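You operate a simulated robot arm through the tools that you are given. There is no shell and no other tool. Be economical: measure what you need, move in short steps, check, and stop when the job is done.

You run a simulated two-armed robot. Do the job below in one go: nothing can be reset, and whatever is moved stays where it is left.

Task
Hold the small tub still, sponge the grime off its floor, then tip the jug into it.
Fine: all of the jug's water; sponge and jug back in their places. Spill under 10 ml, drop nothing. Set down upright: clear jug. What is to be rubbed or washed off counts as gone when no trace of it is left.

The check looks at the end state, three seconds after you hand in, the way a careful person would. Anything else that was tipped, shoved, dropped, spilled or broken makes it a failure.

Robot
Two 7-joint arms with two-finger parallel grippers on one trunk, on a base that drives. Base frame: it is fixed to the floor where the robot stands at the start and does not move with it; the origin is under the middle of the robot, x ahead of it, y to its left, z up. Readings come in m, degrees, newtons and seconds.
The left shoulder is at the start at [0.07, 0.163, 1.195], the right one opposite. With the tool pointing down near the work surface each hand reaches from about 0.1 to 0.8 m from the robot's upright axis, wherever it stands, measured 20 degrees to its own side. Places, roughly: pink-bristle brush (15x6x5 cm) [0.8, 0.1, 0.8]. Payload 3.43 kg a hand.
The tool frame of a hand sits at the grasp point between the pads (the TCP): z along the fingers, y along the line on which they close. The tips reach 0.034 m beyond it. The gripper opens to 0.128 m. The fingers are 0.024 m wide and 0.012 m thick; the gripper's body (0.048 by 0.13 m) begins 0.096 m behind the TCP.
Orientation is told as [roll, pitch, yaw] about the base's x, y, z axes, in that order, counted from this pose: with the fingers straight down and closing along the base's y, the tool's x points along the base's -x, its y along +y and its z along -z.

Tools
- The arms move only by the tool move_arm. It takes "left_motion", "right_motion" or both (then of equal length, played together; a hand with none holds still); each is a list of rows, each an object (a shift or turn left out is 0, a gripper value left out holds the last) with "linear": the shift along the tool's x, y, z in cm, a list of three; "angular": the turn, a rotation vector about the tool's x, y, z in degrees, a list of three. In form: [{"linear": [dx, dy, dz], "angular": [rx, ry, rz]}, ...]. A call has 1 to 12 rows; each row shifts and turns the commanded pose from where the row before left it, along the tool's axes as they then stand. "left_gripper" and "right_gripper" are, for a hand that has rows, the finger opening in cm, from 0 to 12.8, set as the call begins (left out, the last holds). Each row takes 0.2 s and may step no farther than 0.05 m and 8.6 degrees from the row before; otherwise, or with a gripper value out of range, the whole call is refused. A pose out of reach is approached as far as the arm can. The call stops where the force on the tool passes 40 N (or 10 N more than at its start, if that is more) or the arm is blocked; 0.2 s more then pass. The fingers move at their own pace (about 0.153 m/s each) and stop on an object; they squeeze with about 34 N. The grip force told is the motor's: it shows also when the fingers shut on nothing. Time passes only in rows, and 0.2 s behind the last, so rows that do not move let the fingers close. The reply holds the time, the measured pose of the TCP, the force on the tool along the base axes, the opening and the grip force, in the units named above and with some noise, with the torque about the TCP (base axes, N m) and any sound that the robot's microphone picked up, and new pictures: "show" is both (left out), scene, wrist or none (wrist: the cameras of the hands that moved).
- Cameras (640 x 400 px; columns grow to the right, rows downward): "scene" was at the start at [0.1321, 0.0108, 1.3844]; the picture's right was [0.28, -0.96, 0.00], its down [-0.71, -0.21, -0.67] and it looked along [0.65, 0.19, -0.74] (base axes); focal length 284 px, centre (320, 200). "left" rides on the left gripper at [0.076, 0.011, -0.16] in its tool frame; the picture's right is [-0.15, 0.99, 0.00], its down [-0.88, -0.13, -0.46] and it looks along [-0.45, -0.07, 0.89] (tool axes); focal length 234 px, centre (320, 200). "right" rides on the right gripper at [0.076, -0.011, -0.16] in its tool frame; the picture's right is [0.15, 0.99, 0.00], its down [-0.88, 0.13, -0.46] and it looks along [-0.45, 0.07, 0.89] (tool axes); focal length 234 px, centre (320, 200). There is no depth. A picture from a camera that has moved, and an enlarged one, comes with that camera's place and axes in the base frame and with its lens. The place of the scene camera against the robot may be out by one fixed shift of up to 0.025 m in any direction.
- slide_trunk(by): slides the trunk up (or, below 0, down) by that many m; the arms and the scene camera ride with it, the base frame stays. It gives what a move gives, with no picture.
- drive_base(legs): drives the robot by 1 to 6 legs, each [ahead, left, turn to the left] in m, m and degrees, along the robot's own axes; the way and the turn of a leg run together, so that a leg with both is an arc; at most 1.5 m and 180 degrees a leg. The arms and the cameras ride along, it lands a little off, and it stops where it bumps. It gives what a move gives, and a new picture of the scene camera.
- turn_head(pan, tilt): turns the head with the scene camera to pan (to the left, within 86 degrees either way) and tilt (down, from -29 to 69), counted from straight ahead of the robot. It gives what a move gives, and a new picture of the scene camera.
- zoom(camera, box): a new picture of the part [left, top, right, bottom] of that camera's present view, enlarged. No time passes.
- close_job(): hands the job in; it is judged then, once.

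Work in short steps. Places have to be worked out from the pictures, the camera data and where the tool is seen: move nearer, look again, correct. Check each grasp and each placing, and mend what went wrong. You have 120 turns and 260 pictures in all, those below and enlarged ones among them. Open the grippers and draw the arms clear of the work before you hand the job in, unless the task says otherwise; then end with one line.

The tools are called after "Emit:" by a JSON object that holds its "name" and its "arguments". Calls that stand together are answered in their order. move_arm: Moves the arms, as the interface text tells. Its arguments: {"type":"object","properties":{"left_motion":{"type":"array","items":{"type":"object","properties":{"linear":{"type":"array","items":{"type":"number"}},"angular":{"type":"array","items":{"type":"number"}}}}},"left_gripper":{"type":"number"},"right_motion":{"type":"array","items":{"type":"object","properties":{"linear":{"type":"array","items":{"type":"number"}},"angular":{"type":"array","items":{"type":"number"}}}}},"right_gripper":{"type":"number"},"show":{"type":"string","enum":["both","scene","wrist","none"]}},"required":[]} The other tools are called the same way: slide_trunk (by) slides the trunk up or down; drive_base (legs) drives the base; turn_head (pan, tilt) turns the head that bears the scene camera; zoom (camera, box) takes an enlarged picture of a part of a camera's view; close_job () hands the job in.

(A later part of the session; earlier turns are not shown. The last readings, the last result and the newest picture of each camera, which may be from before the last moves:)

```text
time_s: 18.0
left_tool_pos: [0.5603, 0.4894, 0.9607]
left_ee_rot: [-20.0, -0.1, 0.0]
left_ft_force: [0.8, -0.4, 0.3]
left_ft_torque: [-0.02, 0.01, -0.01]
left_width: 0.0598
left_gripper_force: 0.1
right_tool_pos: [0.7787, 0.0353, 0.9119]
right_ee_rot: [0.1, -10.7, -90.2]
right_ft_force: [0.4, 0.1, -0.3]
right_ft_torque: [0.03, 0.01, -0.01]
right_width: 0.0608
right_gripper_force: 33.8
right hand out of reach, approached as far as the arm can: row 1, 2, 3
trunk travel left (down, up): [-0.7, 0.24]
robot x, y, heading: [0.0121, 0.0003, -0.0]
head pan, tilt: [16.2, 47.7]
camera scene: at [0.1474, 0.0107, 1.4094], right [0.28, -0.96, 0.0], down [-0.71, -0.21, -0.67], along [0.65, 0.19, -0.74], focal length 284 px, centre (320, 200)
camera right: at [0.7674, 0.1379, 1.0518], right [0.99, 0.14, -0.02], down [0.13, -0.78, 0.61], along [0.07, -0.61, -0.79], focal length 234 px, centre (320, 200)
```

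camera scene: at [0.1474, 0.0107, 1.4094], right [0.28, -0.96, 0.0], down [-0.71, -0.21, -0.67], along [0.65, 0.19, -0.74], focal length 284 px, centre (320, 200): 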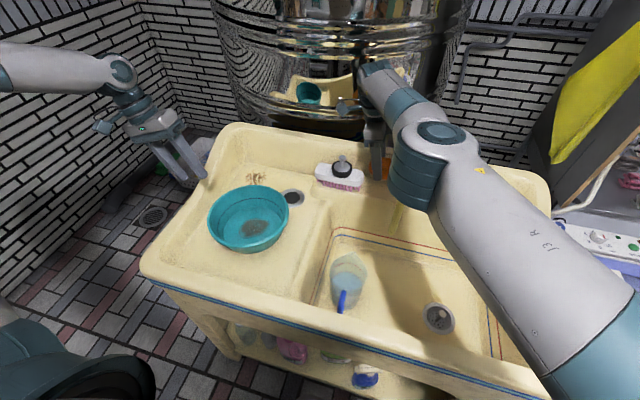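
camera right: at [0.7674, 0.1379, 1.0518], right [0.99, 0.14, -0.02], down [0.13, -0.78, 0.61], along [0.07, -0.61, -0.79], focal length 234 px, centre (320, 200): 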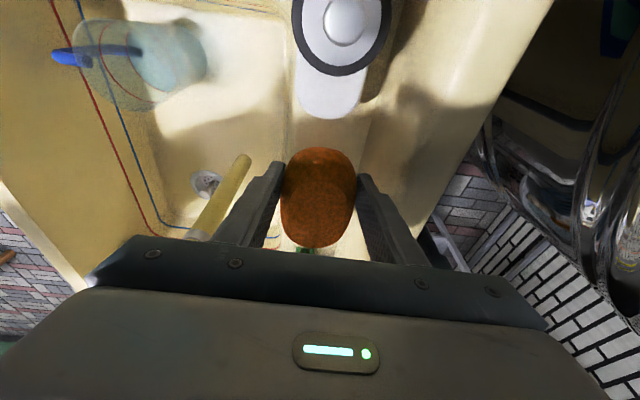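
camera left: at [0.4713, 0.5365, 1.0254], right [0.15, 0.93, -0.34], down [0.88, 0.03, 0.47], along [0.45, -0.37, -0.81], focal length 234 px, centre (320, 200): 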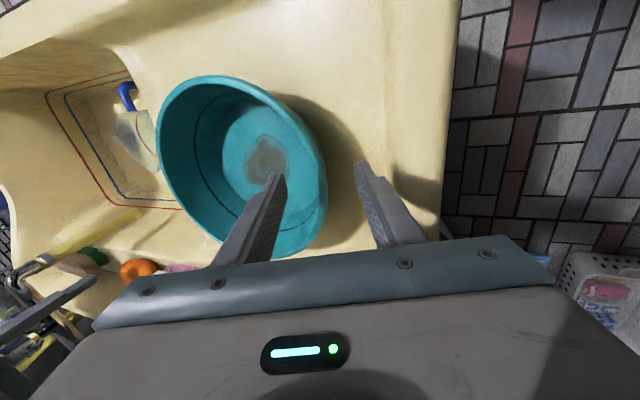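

The arm can't reach that far left at this x; moving 2.5 cm toward me should bring the commanded spot within reach, still beneath the pipe and clear of the hose.

Emit:
{"name": "move_arm", "arguments": {"right_motion": [{"linear": [0, -1, 0]}, {"linear": [0, -1, 0]}, {"linear": [0, -0.5, 0]}, {}], "show": "wrist"}}

```text
time_s: 19.0
left_tool_pos: [0.5609, 0.4903, 0.9597]
left_ee_rot: [-20.0, 0.0, 0.0]
left_ft_force: [-0.1, 0.3, -0.2]
left_ft_torque: [0.03, -0.01, 0.0]
left_width: 0.06
left_gripper_force: 0.2
right_tool_pos: [0.7789, 0.0328, 0.9106]
right_ee_rot: [0.2, -10.9, -90.2]
right_ft_force: [0.5, 0.4, -1.0]
right_ft_torque: [0.05, -0.05, -0.06]
right_width: 0.0608
right_gripper_force: 34.0
right hand out of reach, approached as far as the arm can: row 1, 2, 3
trunk travel left (down, up): [-0.7, 0.24]
robot x, y, heading: [0.0135, -0.0003, -0.0]
head pan, tilt: [16.2, 47.7]
camera right: at [0.7674, 0.1379, 1.0519], right [0.99, 0.14, -0.02], down [0.13, -0.78, 0.61], along [0.07, -0.61, -0.79], focal length 234 px, centre (320, 200)
```

right: 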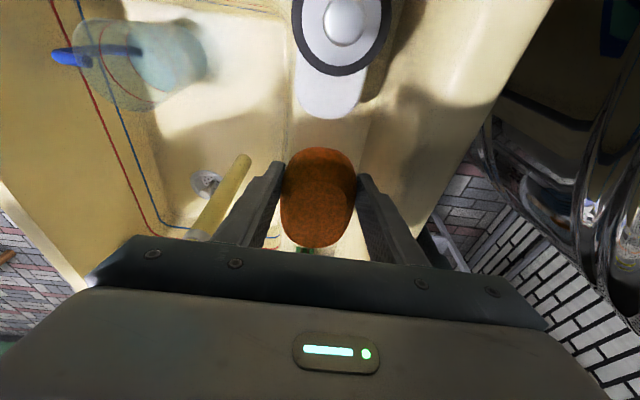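

It's a joint limit rather than distance. I use the base instead: 3.5 cm left and 2 cm back carries the sponge out from under the pipe.

Emit:
{"name": "drive_base", "arguments": {"legs": [[-0.02, 0.035, 0]]}}

Emit:
{"name": "zoom", "arguments": {"camera": "right", "box": [180, 0, 480, 270]}}

```text
time_s: 19.9
left_tool_pos: [0.5446, 0.5206, 0.9603]
left_ee_rot: [-19.8, 0.0, -0.3]
left_ft_force: [0.2, 0.4, 0.5]
left_ft_torque: [0.02, 0.04, 0.01]
left_width: 0.0599
left_gripper_force: 0.1
right_tool_pos: [0.7601, 0.0648, 0.9099]
right_ee_rot: [0.1, -10.7, -90.3]
right_ft_force: [-0.1, -0.4, 0.6]
right_ft_torque: [0.02, 0.0, -0.03]
right_width: 0.061
right_gripper_force: 34.2
trunk travel left (down, up): [-0.7, 0.24]
robot x, y, heading: [-0.005, 0.0317, -0.0]
head pan, tilt: [16.2, 47.7]
camera scene: at [0.1295, 0.0412, 1.4093], right [0.28, -0.96, 0.0], down [-0.71, -0.2, -0.67], along [0.65, 0.19, -0.74], focal length 284 px, centre (320, 200)
```

scene: 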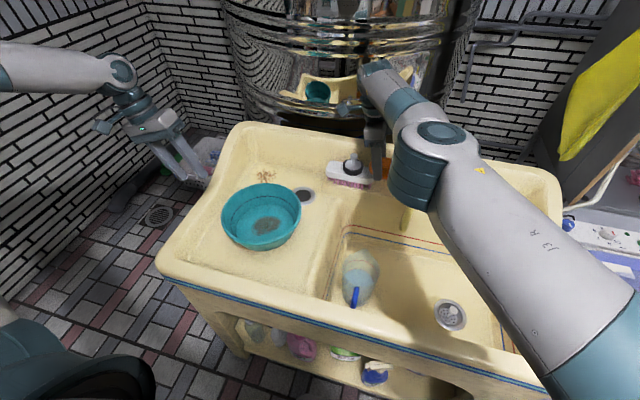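

```text
1.48 times, centred on (330, 135) of right
camera zoom: at [0.7497, 0.1672, 1.0512], right [0.99, 0.14, -0.03], down [0.12, -0.78, 0.61], along [0.06, -0.61, -0.79], focal length 347 px, centre (305, 296)
```

zoom: 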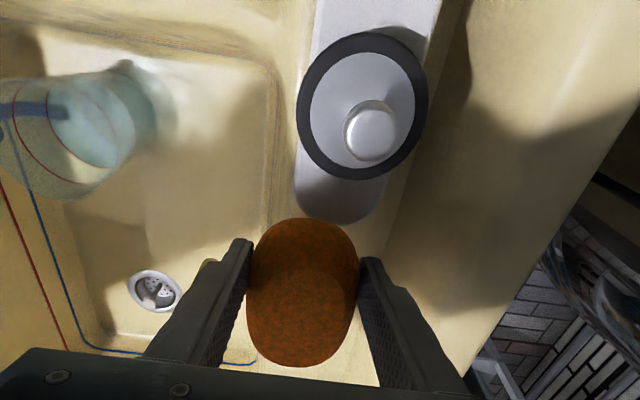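

Clear of the pipe by about 2 cm. I raise the trunk 12 cm to bring the sponge above everything.

Emit:
{"name": "slide_trunk", "arguments": {"by": 0.12}}

Emit:
{"name": "move_arm", "arguments": {"right_motion": [{"linear": [0, -2, 0]}, {"linear": [0, -2, 0]}, {}]}}

```text
time_s: 21.4
left_tool_pos: [0.543, 0.5233, 1.0808]
left_ee_rot: [-19.9, -0.1, -0.2]
left_ft_force: [-0.1, -1.0, -0.5]
left_ft_torque: [-0.01, 0.0, 0.01]
left_width: 0.0599
left_gripper_force: 0.1
right_tool_pos: [0.7602, 0.0653, 1.0306]
right_ee_rot: [0.1, -10.8, -90.5]
right_ft_force: [-0.4, 0.9, -0.7]
right_ft_torque: [0.02, 0.02, -0.03]
right_width: 0.0609
right_gripper_force: 33.9
trunk travel left (down, up): [-0.82, 0.12]
robot x, y, heading: [-0.003, 0.0352, 0.1]
head pan, tilt: [16.2, 47.7]
```

```text
time_s: 22.2
left_tool_pos: [0.5432, 0.5221, 1.0798]
left_ee_rot: [-20.0, 0.0, -0.2]
left_ft_force: [-0.3, 0.3, 0.9]
left_ft_torque: [-0.02, -0.02, -0.04]
left_width: 0.0599
left_gripper_force: 0.1
right_tool_pos: [0.7604, 0.0669, 1.0307]
right_ee_rot: [0.3, -10.8, -90.4]
right_ft_force: [0.5, 0.0, -0.9]
right_ft_torque: [0.02, 0.0, 0.0]
right_width: 0.0606
right_gripper_force: 33.7
right hand out of reach, approached as far as the arm can: row 1, 2
trunk travel left (down, up): [-0.82, 0.12]
robot x, y, heading: [-0.0062, 0.0366, -0.2]
head pan, tilt: [16.2, 47.7]
camera scene: at [0.128, 0.0444, 1.5294], right [0.28, -0.96, 0.0], down [-0.71, -0.21, -0.67], along [0.65, 0.19, -0.74], focal length 284 px, centre (320, 200)
camera right: at [0.7487, 0.1694, 1.1717], right [0.99, 0.14, -0.02], down [0.12, -0.78, 0.61], along [0.06, -0.61, -0.79], focal length 234 px, centre (320, 200)
```

scene: 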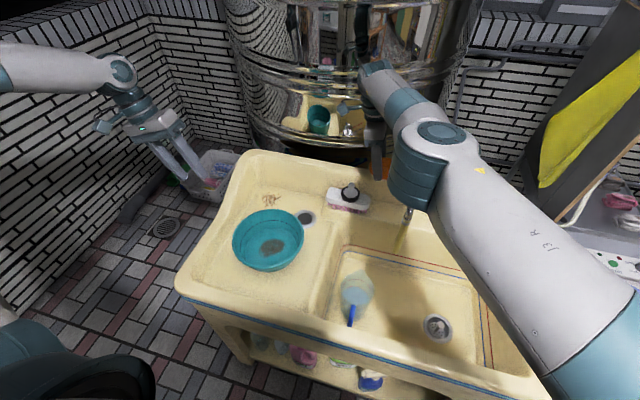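
right: 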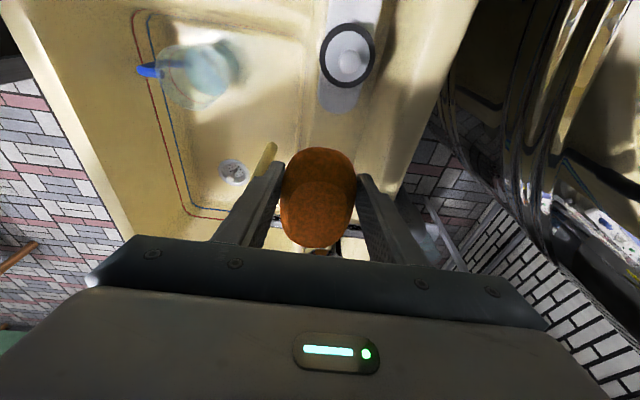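

The arm is stuck near a joint limit. I try undoing some yaw while drawing back to relieve the wrist.

Emit:
{"name": "move_arm", "arguments": {"right_motion": [{"angular": [0, 0, -8]}, {"angular": [0, 0, -8]}, {"angular": [0, 0, -8]}, {"linear": [0, -1, -1]}, {}]}}

```text
time_s: 23.4
left_tool_pos: [0.5429, 0.5227, 1.08]
left_ee_rot: [-19.9, -0.1, -0.2]
left_ft_force: [-0.4, 0.5, 0.0]
left_ft_torque: [0.01, -0.02, -0.01]
left_width: 0.0599
left_gripper_force: 0.1
right_tool_pos: [0.7598, 0.0659, 1.0401]
right_ee_rot: [-4.5, -9.9, -66.0]
right_ft_force: [0.0, 0.3, -0.2]
right_ft_torque: [0.01, 0.04, -0.03]
right_width: 0.0608
right_gripper_force: 34.2
right hand out of reach, approached as far as the arm can: row 4
trunk travel left (down, up): [-0.82, 0.12]
robot x, y, heading: [-0.0032, 0.0332, 0.2]
head pan, tilt: [16.2, 47.7]
camera scene: at [0.1281, 0.0443, 1.5294], right [0.28, -0.96, 0.0], down [-0.71, -0.21, -0.67], along [0.65, 0.19, -0.74], focal length 284 px, centre (320, 200)
camera right: at [0.7193, 0.1593, 1.1836], right [0.85, 0.52, -0.1], down [0.47, -0.66, 0.59], along [0.24, -0.55, -0.8], focal length 234 px, centre (320, 200)
```

scene: 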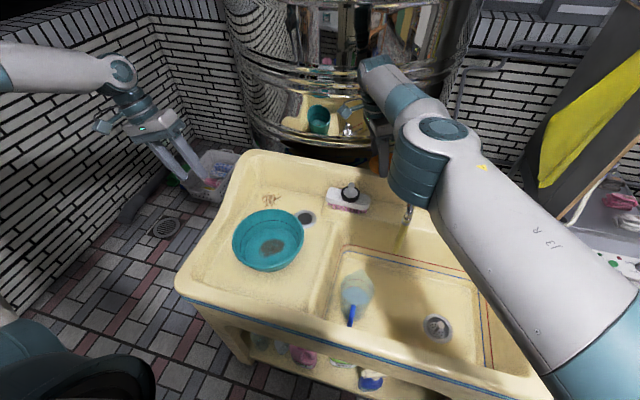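
right: 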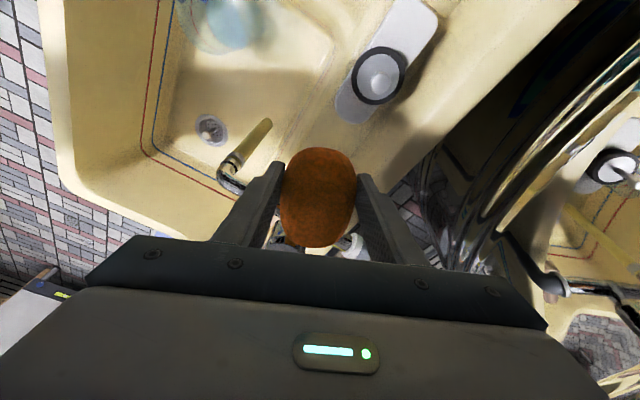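

Rotation and rising work, pulling back doesn't. I try moving toward the arm's own side, higher up, in the base's -y and -x directions.

Emit:
{"name": "move_arm", "arguments": {"right_motion": [{"linear": [0, 0, -3]}, {"linear": [0, 0, -3]}, {"linear": [-3, 0, 0]}, {"linear": [-3, 0, 0]}, {"linear": [0, -3, 0]}, {"linear": [0, -3, 0]}, {}]}}

```text
time_s: 25.0
left_tool_pos: [0.5431, 0.5224, 1.0814]
left_ee_rot: [-19.9, 0.0, -0.3]
left_ft_force: [-0.5, 0.3, 0.1]
left_ft_torque: [0.04, 0.0, -0.03]
left_width: 0.06
left_gripper_force: 0.0
right_tool_pos: [0.7864, 0.0156, 1.1092]
right_ee_rot: [-4.2, -9.9, -65.9]
right_ft_force: [-0.6, -0.5, -0.1]
right_ft_torque: [0.0, -0.02, 0.01]
right_width: 0.0605
right_gripper_force: 34.7
right hand out of reach, approached as far as the arm can: row 1, 5, 6
trunk travel left (down, up): [-0.82, 0.12]
robot x, y, heading: [-0.0062, 0.0315, -0.4]
head pan, tilt: [16.2, 47.7]
camera scene: at [0.1281, 0.0437, 1.5294], right [0.28, -0.96, 0.0], down [-0.71, -0.2, -0.67], along [0.65, 0.19, -0.74], focal length 284 px, centre (320, 200)
camera right: at [0.7444, 0.1091, 1.2517], right [0.85, 0.52, -0.1], down [0.47, -0.66, 0.59], along [0.24, -0.55, -0.8], focal length 234 px, centre (320, 200)
```

scene: 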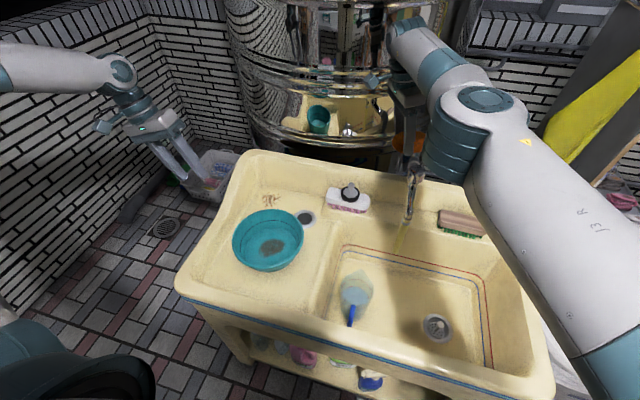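
right: 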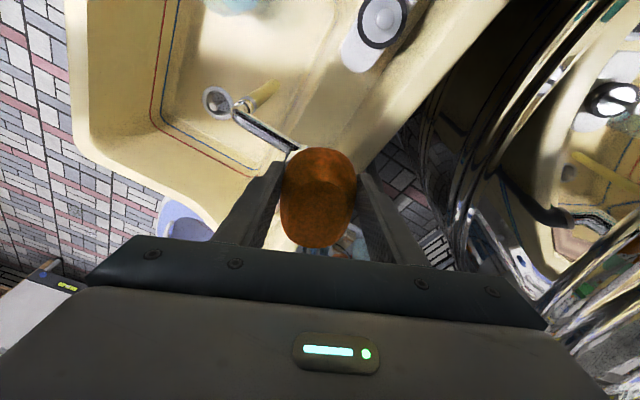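

The retract direction is what's blocked, probably a wrist/elbow joint limit from the tilt. I undo the tilt and more yaw here in free air, then try again.

Emit:
{"name": "move_arm", "arguments": {"right_motion": [{"angular": [0, 5.3, 0]}, {"angular": [0, 5.3, 0]}, {"angular": [0, 0, -8]}, {"angular": [0, 0, -8]}, {"angular": [0, 0, -8]}, {"angular": [0, 0, -8]}, {"linear": [0, 0, -3]}, {"linear": [2, 0, 0]}, {"linear": [2, 0, 0]}, {}]}}

```text
time_s: 27.2
left_tool_pos: [0.543, 0.5235, 1.0796]
left_ee_rot: [-20.0, 0.1, -0.2]
left_ft_force: [0.4, -0.1, -0.9]
left_ft_torque: [-0.01, 0.01, 0.03]
left_width: 0.0602
left_gripper_force: 0.0
right_tool_pos: [0.7502, 0.0404, 1.1414]
right_ee_rot: [-3.3, 2.8, -34.8]
right_ft_force: [-0.5, -0.2, -0.3]
right_ft_torque: [0.01, -0.05, 0.03]
right_width: 0.0608
right_gripper_force: 33.8
right hand out of reach, approached as far as the arm can: row 2
trunk travel left (down, up): [-0.82, 0.12]
robot x, y, heading: [-0.0041, 0.0313, -0.2]
head pan, tilt: [16.2, 47.7]
camera scene: at [0.1276, 0.0456, 1.5294], right [0.28, -0.96, 0.0], down [-0.71, -0.21, -0.67], along [0.65, 0.19, -0.74], focal length 284 px, centre (320, 200)
camera right: at [0.6933, 0.0768, 1.3035], right [0.44, 0.9, -0.05], down [0.83, -0.39, 0.4], along [0.34, -0.22, -0.91], focal length 234 px, centre (320, 200)
```

scene: 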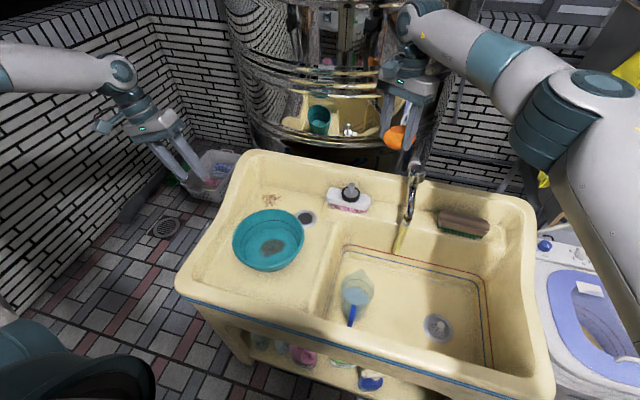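
right: 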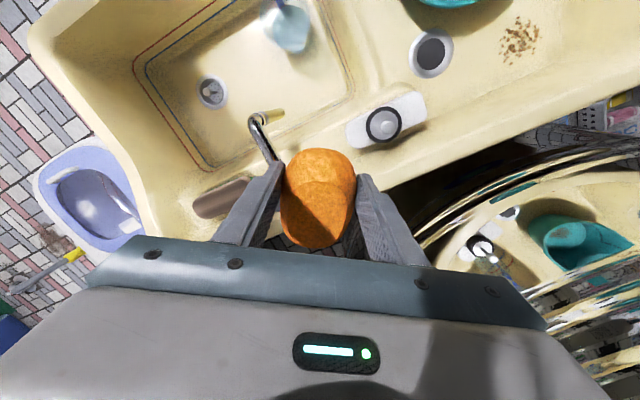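

The arm is back in a healthy posture. I draw it back and rotate toward yaw +60, so that in the tub its camera and lean face away from the left hand; meanwhile I bring the left hand back toward its pre-grasp above the rim.

Emit:
{"name": "move_arm", "arguments": {"right_motion": [{"linear": [3, 0, 0]}, {"linear": [3, 0, 0]}, {"linear": [3, 0, 0]}, {"linear": [3, 0, 0]}, {"angular": [0, 0, -8.2]}, {"angular": [0, 0, -8.2]}, {"angular": [0, 0, -8.2]}, {"angular": [0, 0, -8.2]}, {"angular": [0, 0, -8.2]}, {"angular": [0, 0, -8.2]}, {"angular": [0, 0, -8.2]}, {"angular": [0, 0, -8.2]}], "left_motion": [{"linear": [0, -1, 2]}, {"linear": [0, -1, 2]}, {"linear": [0, -0.5, 2]}, {"linear": [0, 0, 2]}, {}, {}, {}, {}, {}, {}, {}, {}]}}

```text
time_s: 29.8
left_tool_pos: [0.5426, 0.4713, 1.0125]
left_ee_rot: [-19.9, 0.0, -0.2]
left_ft_force: [-0.2, -0.5, 0.5]
left_ft_torque: [0.02, 0.02, 0.01]
left_width: 0.0599
left_gripper_force: 0.0
right_tool_pos: [0.6522, 0.1083, 1.1465]
right_ee_rot: [1.2, 4.1, 31.0]
right_ft_force: [0.8, 0.3, -0.3]
right_ft_torque: [-0.03, 0.03, 0.01]
right_width: 0.0606
right_gripper_force: 33.6
trunk travel left (down, up): [-0.82, 0.12]
robot x, y, heading: [-0.0043, 0.0339, -0.2]
head pan, tilt: [16.2, 47.7]
camera scene: at [0.128, 0.0443, 1.5294], right [0.28, -0.96, 0.0], down [-0.71, -0.21, -0.67], along [0.65, 0.19, -0.74], focal length 284 px, centre (320, 200)
camera right: at [0.6042, 0.0616, 1.31], right [-0.63, 0.77, 0.03], down [0.72, 0.57, 0.39], along [0.29, 0.27, -0.92], focal length 234 px, centre (320, 200)
camera left: at [0.468, 0.5364, 1.1586], right [0.15, 0.93, -0.34], down [0.88, 0.03, 0.47], along [0.45, -0.37, -0.81], focal length 234 px, centre (320, 200)
```

scene: 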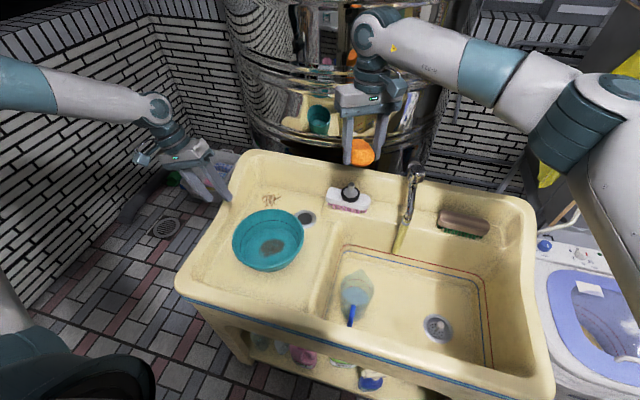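
right: 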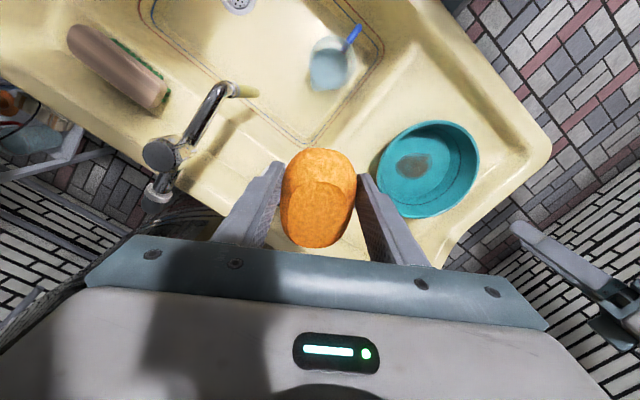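
left: 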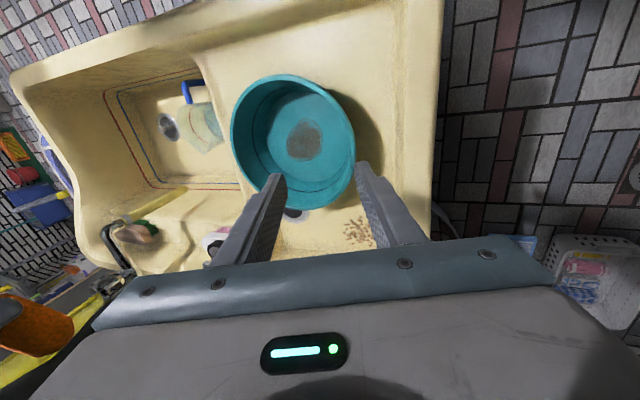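

Both arms are free. I bring the left hand, tilted 30°, down onto the tub's left rim, and keep turning the right hand.

Emit:
{"name": "move_arm", "arguments": {"left_motion": [{"angular": [5, 0, 0]}, {"angular": [5, 0, 0]}, {"linear": [-0.3, 3.8, 3]}, {"linear": [-0.3, 3.9, 3]}, {"linear": [0, 0, 2.5]}, {"linear": [0, 0, 2.5]}, {}], "left_gripper": 5, "right_motion": [{"angular": [0, 0, -8.2]}, {"angular": [0, 0, -8.2]}, {"angular": [0, 0, -8.2]}, {"angular": [0, 0, -8.2]}, {"angular": [0, 0, -8.2]}, {"angular": [0, 0, -8.2]}, {}]}}

Emit:
{"name": "zoom", "arguments": {"camera": "left", "box": [180, 60, 440, 260]}}

```text
time_s: 31.4
left_tool_pos: [0.5113, 0.479, 0.9346]
left_ee_rot: [-29.8, -0.1, -0.2]
left_ft_force: [0.1, -1.0, 0.9]
left_ft_torque: [0.01, -0.02, 0.0]
left_width: 0.0501
left_gripper_force: 0.1
left hand out of reach, approached as far as the arm can: row 4, 5, 6
right_tool_pos: [0.6202, 0.0976, 1.1457]
right_ee_rot: [3.2, 2.8, 63.7]
right_ft_force: [-1.2, -0.4, 1.0]
right_ft_torque: [0.01, 0.0, 0.0]
right_width: 0.0607
right_gripper_force: 34.1
right hand out of reach, approached as far as the arm can: row 4, 5, 6
trunk travel left (down, up): [-0.82, 0.12]
robot x, y, heading: [-0.0038, 0.0332, 0.0]
head pan, tilt: [16.2, 47.7]
camera scene: at [0.1277, 0.045, 1.5294], right [0.28, -0.96, 0.0], down [-0.71, -0.21, -0.67], along [0.65, 0.19, -0.74], focal length 284 px, centre (320, 200)
camera right: at [0.6078, 0.0268, 1.3069], right [-0.95, 0.31, 0.06], down [0.31, 0.85, 0.42], along [0.08, 0.42, -0.91], focal length 234 px, centre (320, 200)
camera left: at [0.4367, 0.5686, 1.0673], right [0.15, 0.86, -0.49], down [0.88, 0.11, 0.46], along [0.45, -0.5, -0.74], focal length 234 px, centre (320, 200)
```

scene: 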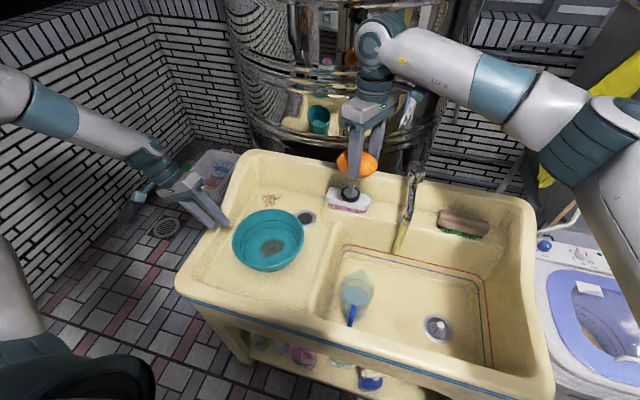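
right: 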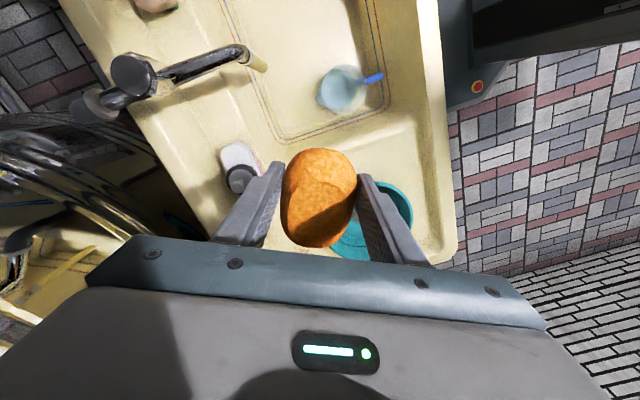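
left: 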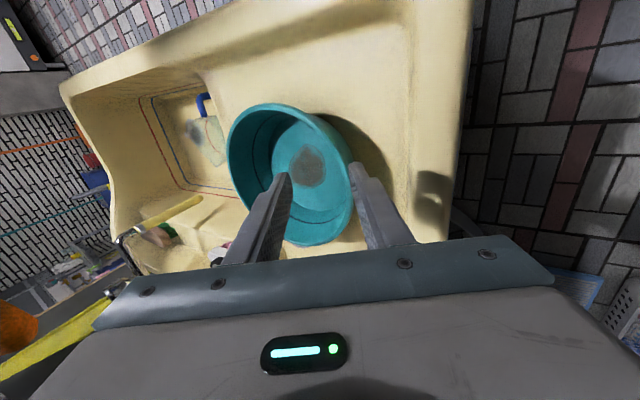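

```text
2.00 times, centred on (310, 160) of left
camera zoom: at [0.4367, 0.5686, 1.0673], right [0.15, 0.86, -0.49], down [0.88, 0.11, 0.46], along [0.45, -0.5, -0.74], focal length 468 px, centre (340, 280)
```

zoom: 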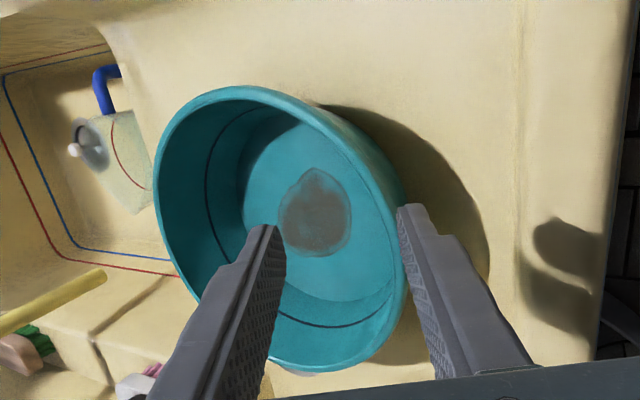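

The raised trunk puts the left arm at its reach limit. I back the left hand off and lower the trunk 12 cm.

Emit:
{"name": "move_arm", "arguments": {"left_motion": [{"linear": [0, 0, -4]}, {"linear": [0, 0, -4]}, {"linear": [0, 0, -4]}, {}], "show": "none"}}

Emit:
{"name": "slide_trunk", "arguments": {"by": -0.1}}

```text
time_s: 32.4
left_tool_pos: [0.5135, 0.5362, 1.0373]
left_ee_rot: [-29.9, -0.1, -0.2]
left_ft_force: [-0.2, 0.1, 0.5]
left_ft_torque: [0.02, 0.07, -0.03]
left_width: 0.0501
left_gripper_force: 0.2
right_tool_pos: [0.6204, 0.0969, 1.1455]
right_ee_rot: [3.2, 2.9, 63.5]
right_ft_force: [-1.1, 0.2, 0.0]
right_ft_torque: [-0.01, 0.03, 0.03]
right_width: 0.0606
right_gripper_force: 34.0
trunk travel left (down, up): [-0.82, 0.12]
robot x, y, heading: [-0.0043, 0.0336, -0.1]
head pan, tilt: [16.2, 47.7]
```

```text
time_s: 33.7
left_tool_pos: [0.5108, 0.5358, 0.938]
left_ee_rot: [-29.9, 0.0, -0.2]
left_ft_force: [-0.4, 0.2, -0.2]
left_ft_torque: [0.02, -0.02, 0.01]
left_width: 0.0502
left_gripper_force: 0.1
right_tool_pos: [0.621, 0.0958, 1.0462]
right_ee_rot: [3.2, 2.8, 63.5]
right_ft_force: [0.0, -0.2, -0.3]
right_ft_torque: [-0.01, -0.01, 0.01]
right_width: 0.0608
right_gripper_force: 34.0
trunk travel left (down, up): [-0.72, 0.22]
robot x, y, heading: [0.0002, 0.0359, 0.1]
head pan, tilt: [16.2, 47.7]
```

Now approach the rim: correct x and y first, then most of the way along the fingers.

Emit:
{"name": "move_arm", "arguments": {"left_motion": [{"linear": [-1.9, -0.8, 1]}, {"linear": [-1.9, -0.8, 1]}, {"linear": [0, 0, 3]}, {"linear": [0, 0, 3]}, {}], "show": "wrist"}}

Emit:
{"name": "zoom", "arguments": {"camera": "left", "box": [180, 60, 440, 260]}}

```text
time_s: 34.9
left_tool_pos: [0.5513, 0.484, 0.8767]
left_ee_rot: [-29.9, -0.1, -0.2]
left_ft_force: [0.4, 0.1, 0.6]
left_ft_torque: [0.02, -0.01, 0.01]
left_width: 0.0499
left_gripper_force: 0.0
right_tool_pos: [0.6188, 0.0968, 1.0466]
right_ee_rot: [3.2, 2.8, 63.4]
right_ft_force: [-0.6, 0.7, -0.1]
right_ft_torque: [-0.02, -0.02, 0.01]
right_width: 0.0607
right_gripper_force: 33.5
trunk travel left (down, up): [-0.72, 0.22]
robot x, y, heading: [-0.0008, 0.0376, -0.1]
head pan, tilt: [16.2, 47.7]
camera left: at [0.4758, 0.5742, 1.0095], right [0.15, 0.86, -0.49], down [0.88, 0.11, 0.46], along [0.45, -0.5, -0.74], focal length 234 px, centre (320, 200)
```

left: 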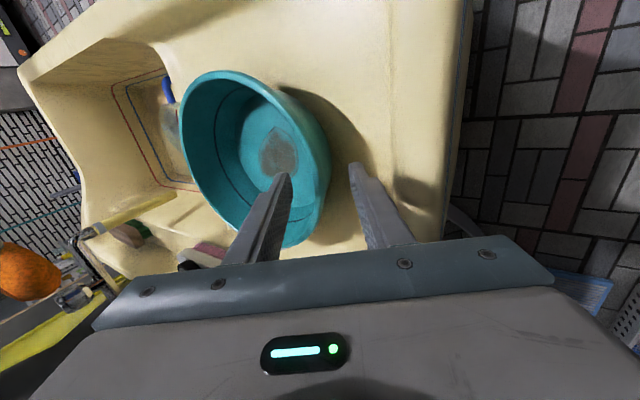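

```text
2.00 times, centred on (310, 160) of left
camera zoom: at [0.4758, 0.5742, 1.0095], right [0.15, 0.86, -0.49], down [0.88, 0.11, 0.46], along [0.45, -0.5, -0.74], focal length 468 px, centre (340, 280)
```

zoom: 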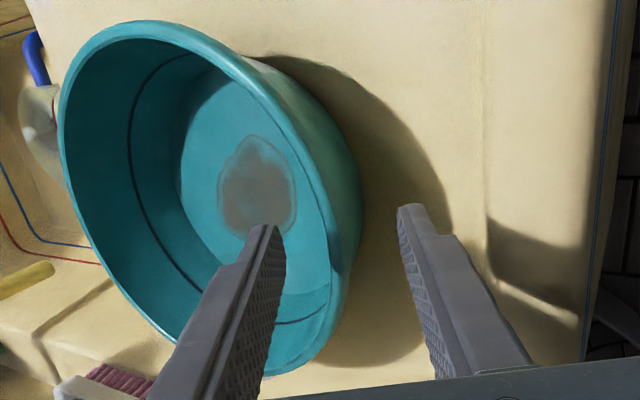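

The rim sits between the fingers. I advance another 4.5 cm.

Emit:
{"name": "move_arm", "arguments": {"left_motion": [{"linear": [0, 0, 1.5]}, {"linear": [0, 0, 1.5]}, {"linear": [0, 0, 1.5]}, {}], "show": "none"}}

Emit:
{"name": "zoom", "arguments": {"camera": "left", "box": [180, 60, 440, 260]}}

Emit:
{"name": "zoom", "arguments": {"camera": "scene", "box": [180, 130, 340, 280]}}

```text
time_s: 35.9
left_tool_pos: [0.5423, 0.4578, 0.8536]
left_ee_rot: [-30.0, 0.0, -0.2]
left_ft_force: [-0.3, -0.2, 0.2]
left_ft_torque: [0.01, -0.02, -0.03]
left_width: 0.05
left_gripper_force: 0.1
left hand out of reach, approached as far as the arm can: row 2, 3
right_tool_pos: [0.6203, 0.0972, 1.0472]
right_ee_rot: [3.2, 2.8, 63.5]
right_ft_force: [0.6, -0.3, -0.7]
right_ft_torque: [0.0, -0.01, -0.01]
right_width: 0.0608
right_gripper_force: 34.3
trunk travel left (down, up): [-0.72, 0.22]
robot x, y, heading: [-0.0045, 0.0351, -0.3]
head pan, tilt: [16.2, 47.7]
```

```text
2.00 times, centred on (310, 160) of left
camera zoom: at [0.4667, 0.5489, 0.9858], right [0.15, 0.86, -0.49], down [0.88, 0.11, 0.46], along [0.45, -0.5, -0.74], focal length 468 px, centre (340, 280)
```

zoom: 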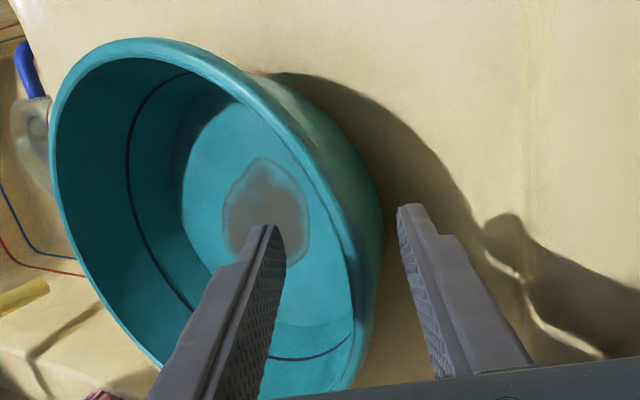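

```text
2.67 times, centred on (260, 205) of scene
camera zoom: at [0.1284, 0.044, 1.4294], right [0.28, -0.96, 0.0], down [-0.71, -0.2, -0.67], along [0.65, 0.19, -0.74], focal length 756 px, centre (480, 187)
```

zoom: 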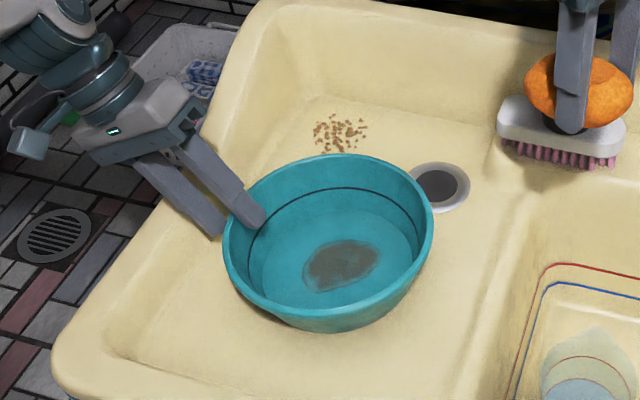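

Reach-limited again; I use the trunk to go down the last 2 cm, then close on the rim.

Emit:
{"name": "slide_trunk", "arguments": {"by": -0.02}}

Emit:
{"name": "zoom", "arguments": {"camera": "left", "box": [180, 60, 440, 260]}}

```text
time_s: 36.6
left_tool_pos: [0.5411, 0.4591, 0.8332]
left_ee_rot: [-29.9, -0.1, -0.2]
left_ft_force: [-0.3, 0.3, 0.1]
left_ft_torque: [0.0, -0.01, -0.01]
left_width: 0.0499
left_gripper_force: 0.0
right_tool_pos: [0.6207, 0.0965, 1.0249]
right_ee_rot: [3.2, 2.7, 63.5]
right_ft_force: [-0.2, -0.3, 0.0]
right_ft_torque: [0.01, 0.0, 0.01]
right_width: 0.0606
right_gripper_force: 34.7
trunk travel left (down, up): [-0.7, 0.24]
robot x, y, heading: [-0.0035, 0.0305, -0.1]
head pan, tilt: [16.2, 47.7]
```

```text
2.00 times, centred on (310, 160) of left
camera zoom: at [0.4663, 0.5492, 0.966], right [0.15, 0.86, -0.49], down [0.88, 0.11, 0.46], along [0.45, -0.5, -0.74], focal length 468 px, centre (340, 280)
```

zoom: 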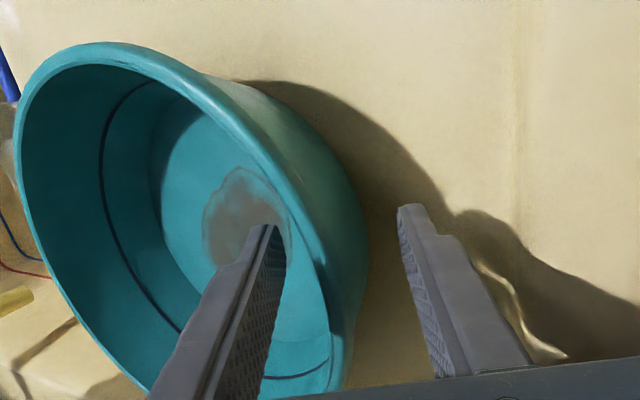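

The wall is centred between the pads. I close the left gripper on it.

Emit:
{"name": "move_arm", "arguments": {"left_motion": [{}, {}, {}], "left_gripper": 0}}

Emit:
{"name": "zoom", "arguments": {"camera": "left", "box": [180, 60, 440, 260]}}

```text
time_s: 37.4
left_tool_pos: [0.5424, 0.4575, 0.8319]
left_ee_rot: [-29.9, 0.0, -0.1]
left_ft_force: [0.5, -0.1, -1.6]
left_ft_torque: [0.15, 0.01, 0.0]
left_width: 0.0025
left_gripper_force: 33.7
right_tool_pos: [0.6205, 0.0964, 1.0253]
right_ee_rot: [3.2, 2.8, 63.5]
right_ft_force: [-0.5, -0.5, -0.4]
right_ft_torque: [0.04, 0.03, -0.03]
right_width: 0.0606
right_gripper_force: 33.7
trunk travel left (down, up): [-0.7, 0.24]
robot x, y, heading: [-0.0049, 0.0367, -0.2]
head pan, tilt: [16.2, 47.7]
camera scene: at [0.1282, 0.0443, 1.4094], right [0.28, -0.96, 0.0], down [-0.71, -0.21, -0.67], along [0.65, 0.19, -0.74], focal length 284 px, centre (320, 200)
camera left: at [0.4666, 0.5493, 0.9657], right [0.15, 0.86, -0.49], down [0.88, 0.11, 0.46], along [0.45, -0.5, -0.74], focal length 234 px, centre (320, 200)
```

scene: 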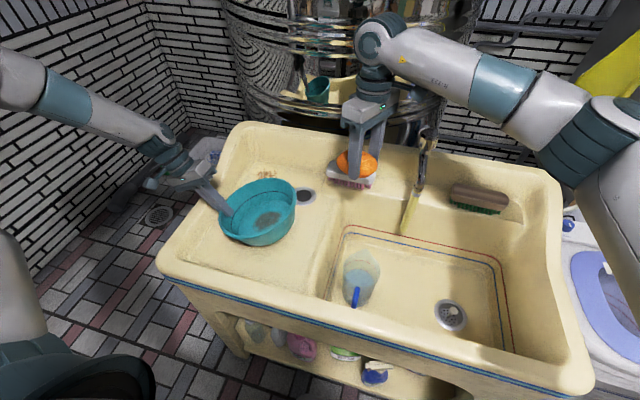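
left: 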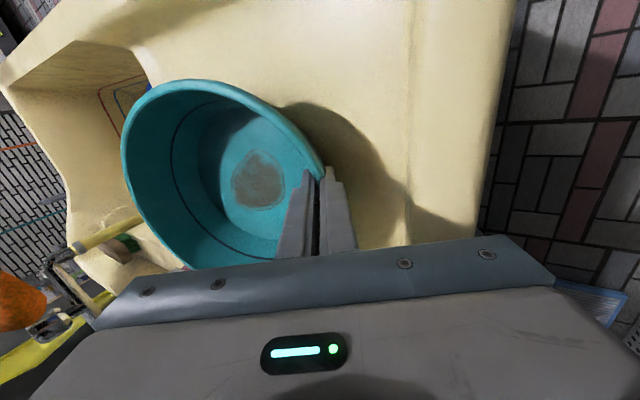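

```text
2.00 times, centred on (310, 160) of left
camera zoom: at [0.4666, 0.5493, 0.9657], right [0.15, 0.86, -0.49], down [0.88, 0.11, 0.46], along [0.45, -0.5, -0.74], focal length 468 px, centre (340, 280)
```

zoom: 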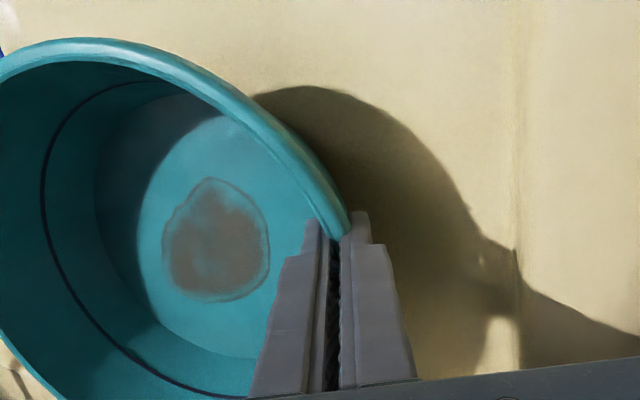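

The gripper holds something thin (2.5 mm) and the tub may have shifted or tilted slightly. I look closely from the scene camera.

Emit:
{"name": "zoom", "arguments": {"camera": "scene", "box": [180, 130, 340, 280]}}

Emit:
{"name": "zoom", "arguments": {"camera": "left", "box": [270, 150, 370, 250]}}

```text
2.67 times, centred on (260, 205) of scene
camera zoom: at [0.1282, 0.0443, 1.4094], right [0.28, -0.96, 0.0], down [-0.71, -0.21, -0.67], along [0.65, 0.19, -0.74], focal length 756 px, centre (480, 187)
```

zoom: 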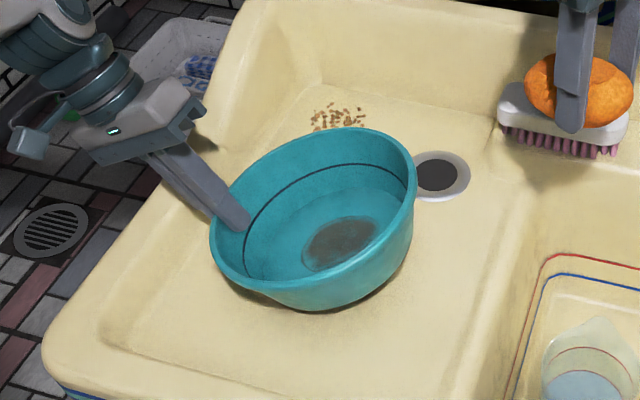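

```text
4.00 times, centred on (320, 200) of left
camera zoom: at [0.4666, 0.5493, 0.9657], right [0.15, 0.86, -0.49], down [0.88, 0.11, 0.46], along [0.45, -0.5, -0.74], focal length 937 px, centre (320, 200)
```

zoom: 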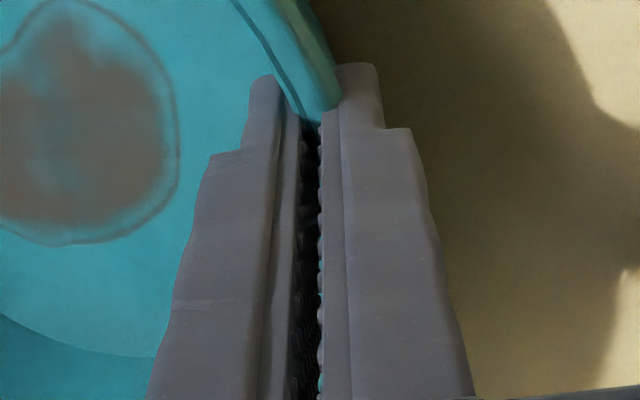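

Gripping at 30° has tilted the tub (its wall is steeper than the pads). While holding it I rotate the hand back 5° at a time to set the tub level, checking the picture.

Emit:
{"name": "move_arm", "arguments": {"left_motion": [{"angular": [-2.5, 0, 0], "linear": [0, -0.05, -0.09]}, {"angular": [-2.5, 0, 0], "linear": [0, -0.05, -0.09]}, {"angular": [-2.5, 0, 0], "linear": [0, -0.05, -0.09]}, {}], "show": "none"}}

Emit:
{"name": "zoom", "arguments": {"camera": "scene", "box": [180, 130, 340, 280]}}

```text
time_s: 38.4
left_tool_pos: [0.5423, 0.4582, 0.837]
left_ee_rot: [-22.4, -0.1, -0.1]
left_ft_force: [-0.1, -0.1, -1.4]
left_ft_torque: [0.13, 0.04, -0.01]
left_width: 0.0022
left_gripper_force: 34.2
right_tool_pos: [0.6211, 0.0961, 1.0254]
right_ee_rot: [3.2, 2.8, 63.5]
right_ft_force: [0.0, -0.3, 0.0]
right_ft_torque: [0.0, 0.01, -0.01]
right_width: 0.0607
right_gripper_force: 34.2
trunk travel left (down, up): [-0.7, 0.24]
robot x, y, heading: [-0.0055, 0.0326, -0.2]
head pan, tilt: [16.2, 47.7]
```

```text
2.67 times, centred on (260, 205) of scene
camera zoom: at [0.128, 0.0446, 1.4094], right [0.28, -0.96, 0.0], down [-0.71, -0.21, -0.67], along [0.65, 0.19, -0.74], focal length 756 px, centre (480, 187)
```

zoom: 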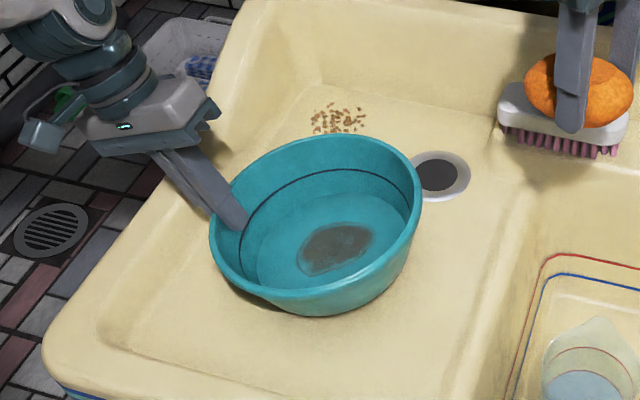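

The force reading (-1.4 N) suggests I'm carrying the tub's weight, so it can be levelled in place. I rotate 5° more, then lower gently.

Emit:
{"name": "move_arm", "arguments": {"left_motion": [{"angular": [-2.5, 0, 0]}, {"angular": [-2.5, 0, 0]}, {}], "show": "wrist"}}

Emit:
{"name": "zoom", "arguments": {"camera": "scene", "box": [180, 130, 340, 280]}}

```text
time_s: 39.2
left_tool_pos: [0.5417, 0.4578, 0.8375]
left_ee_rot: [-17.4, -0.1, -0.2]
left_ft_force: [-1.2, -0.3, -0.4]
left_ft_torque: [0.04, 0.06, -0.02]
left_width: 0.0027
left_gripper_force: 34.4
right_tool_pos: [0.6202, 0.0976, 1.0257]
right_ee_rot: [3.3, 2.8, 63.5]
right_ft_force: [0.3, 0.3, 0.1]
right_ft_torque: [-0.03, 0.02, 0.01]
right_width: 0.061
right_gripper_force: 33.8
trunk travel left (down, up): [-0.7, 0.24]
robot x, y, heading: [-0.0054, 0.0325, -0.2]
head pan, tilt: [16.2, 47.7]
camera left: at [0.4663, 0.5179, 0.9856], right [0.15, 0.94, -0.29], down [0.88, 0.01, 0.47], along [0.45, -0.33, -0.83], focal length 234 px, centre (320, 200)
```

left: 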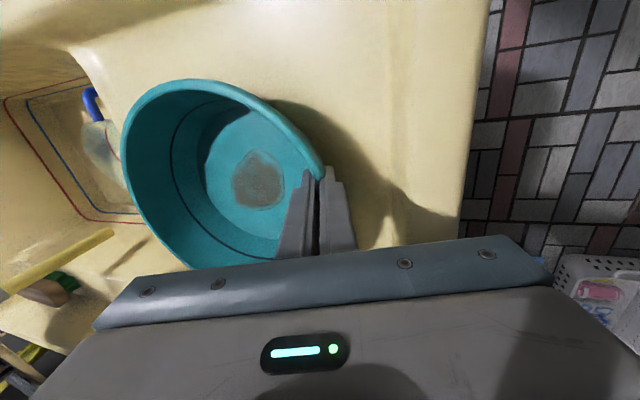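

```text
2.67 times, centred on (260, 205) of scene
camera zoom: at [0.1278, 0.0445, 1.4094], right [0.28, -0.96, 0.0], down [-0.71, -0.21, -0.67], along [0.65, 0.19, -0.74], focal length 756 px, centre (480, 187)
```

zoom: 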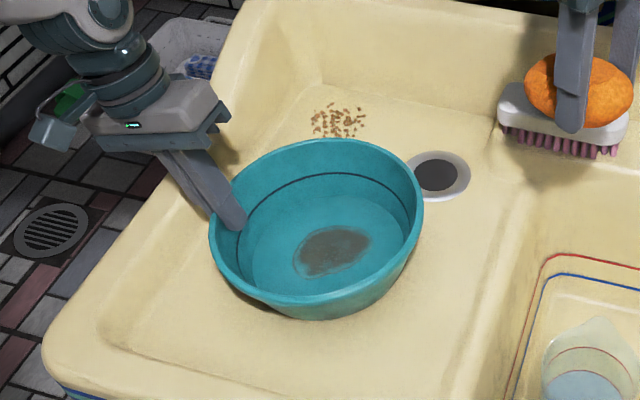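

Part of the weight is now on the board. I lower the hand 4 mm and check the force.

Emit:
{"name": "move_arm", "arguments": {"left_motion": [{"linear": [0, 0.06, 0.19]}, {"linear": [0, 0.06, 0.19]}, {}], "show": "none"}}

Emit:
{"name": "zoom", "arguments": {"camera": "scene", "box": [200, 170, 310, 270]}}

```text
time_s: 40.0
left_tool_pos: [0.5422, 0.4588, 0.8351]
left_ee_rot: [-17.3, -0.5, -0.1]
left_ft_force: [5.8, 7.9, 27.0]
left_ft_torque: [-0.29, 0.16, 0.06]
left_width: 0.0024
left_gripper_force: 33.7
right_tool_pos: [0.6185, 0.0962, 1.0272]
right_ee_rot: [3.2, 2.7, 63.5]
right_ft_force: [-0.2, 0.6, -0.5]
right_ft_torque: [-0.03, 0.0, 0.02]
right_width: 0.0605
right_gripper_force: 33.9
trunk travel left (down, up): [-0.7, 0.24]
robot x, y, heading: [-0.0037, 0.0329, -0.3]
head pan, tilt: [16.2, 47.7]
```

```text
4.00 times, centred on (255, 220) of scene
camera zoom: at [0.126, 0.0431, 1.4099], right [0.28, -0.96, 0.0], down [-0.71, -0.2, -0.67], along [0.65, 0.19, -0.74], focal length 1134 px, centre (580, 120)
```

zoom: 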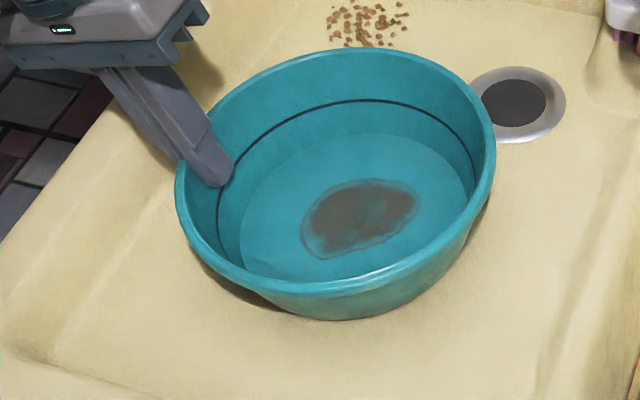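

The contact is right below the grip (left edge of the base), so the tub is still slightly left-side-low. I ease up 3 mm and rotate 5° more.

Emit:
{"name": "move_arm", "arguments": {"left_motion": [{"linear": [0, -0.1, -0.3]}, {"angular": [-2.5, 0, 0]}, {"angular": [-2.5, 0, 0]}, {}], "show": "none"}}

Emit:
{"name": "zoom", "arguments": {"camera": "scene", "box": [200, 170, 310, 270]}}

```text
time_s: 41.0
left_tool_pos: [0.5406, 0.4576, 0.8351]
left_ee_rot: [-12.3, 0.0, -0.1]
left_ft_force: [-0.8, -4.2, 12.2]
left_ft_torque: [-1.24, 0.3, 0.05]
left_width: 0.0033
left_gripper_force: 33.2
right_tool_pos: [0.6189, 0.0967, 1.0276]
right_ee_rot: [3.2, 2.8, 63.5]
right_ft_force: [0.9, 0.3, -0.2]
right_ft_torque: [-0.03, 0.03, -0.02]
right_width: 0.0607
right_gripper_force: 33.6
trunk travel left (down, up): [-0.7, 0.24]
robot x, y, heading: [-0.0077, 0.0374, -0.1]
head pan, tilt: [16.2, 47.7]
```

```text
4.00 times, centred on (255, 220) of scene
camera zoom: at [0.1265, 0.0429, 1.4095], right [0.28, -0.96, 0.0], down [-0.71, -0.2, -0.67], along [0.65, 0.19, -0.74], focal length 1134 px, centre (580, 120)
```

zoom: 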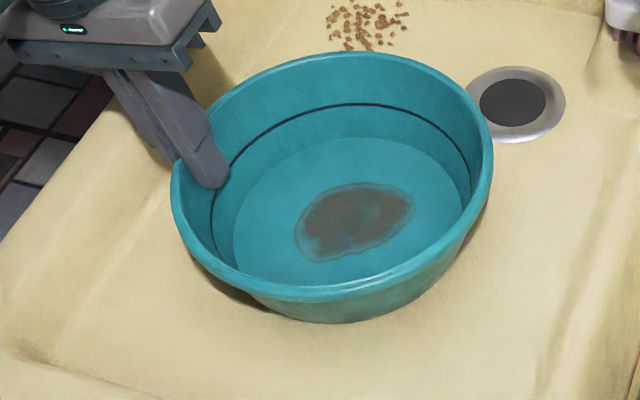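

Support has moved to the middle of the base (lever 0.10 m), so the tub is flat. I ease back 1.5° to shed the load.

Emit:
{"name": "move_arm", "arguments": {"left_motion": [{"angular": [1.5, 0, 0]}, {}], "show": "wrist"}}

Emit:
{"name": "zoom", "arguments": {"camera": "scene", "box": [170, 130, 330, 290]}}

```text
time_s: 41.6
left_tool_pos: [0.5406, 0.4582, 0.836]
left_ee_rot: [-13.8, -0.1, -0.1]
left_ft_force: [-3.3, -1.1, 11.3]
left_ft_torque: [-1.15, 0.35, 0.02]
left_width: 0.0027
left_gripper_force: 34.3
right_tool_pos: [0.6199, 0.0965, 1.028]
right_ee_rot: [3.1, 2.7, 63.6]
right_ft_force: [-0.4, 0.8, -0.6]
right_ft_torque: [0.01, 0.01, 0.03]
right_width: 0.0609
right_gripper_force: 34.2
trunk travel left (down, up): [-0.7, 0.24]
robot x, y, heading: [-0.0059, 0.0387, -0.1]
head pan, tilt: [16.2, 47.7]
camera left: at [0.4654, 0.5087, 0.9884], right [0.15, 0.96, -0.24], down [0.88, -0.02, 0.47], along [0.45, -0.28, -0.85], focal length 234 px, centre (320, 200)
```

left: 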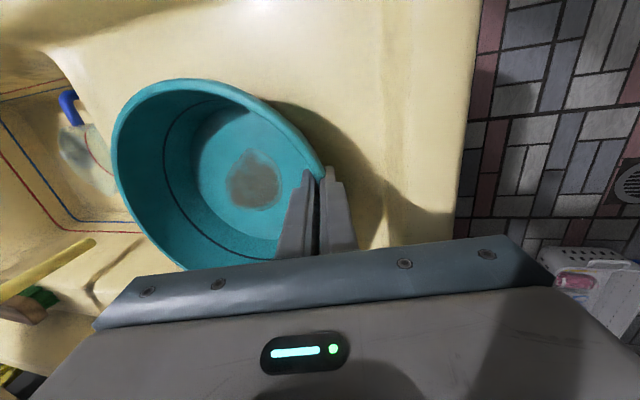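

```text
2.50 times, centred on (250, 210) of scene
camera zoom: at [0.1266, 0.0431, 1.4096], right [0.28, -0.96, 0.0], down [-0.71, -0.2, -0.67], along [0.65, 0.19, -0.74], focal length 709 px, centre (495, 175)
```

zoom: 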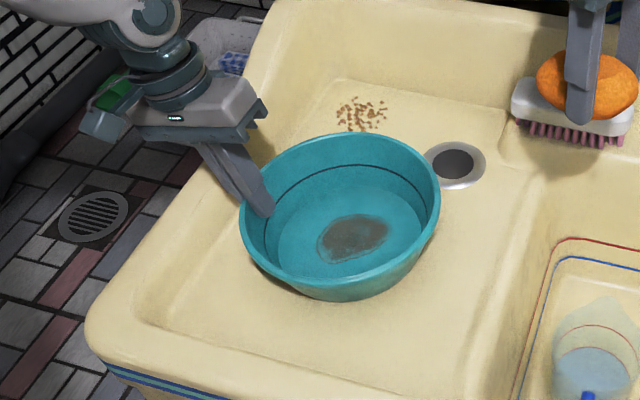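

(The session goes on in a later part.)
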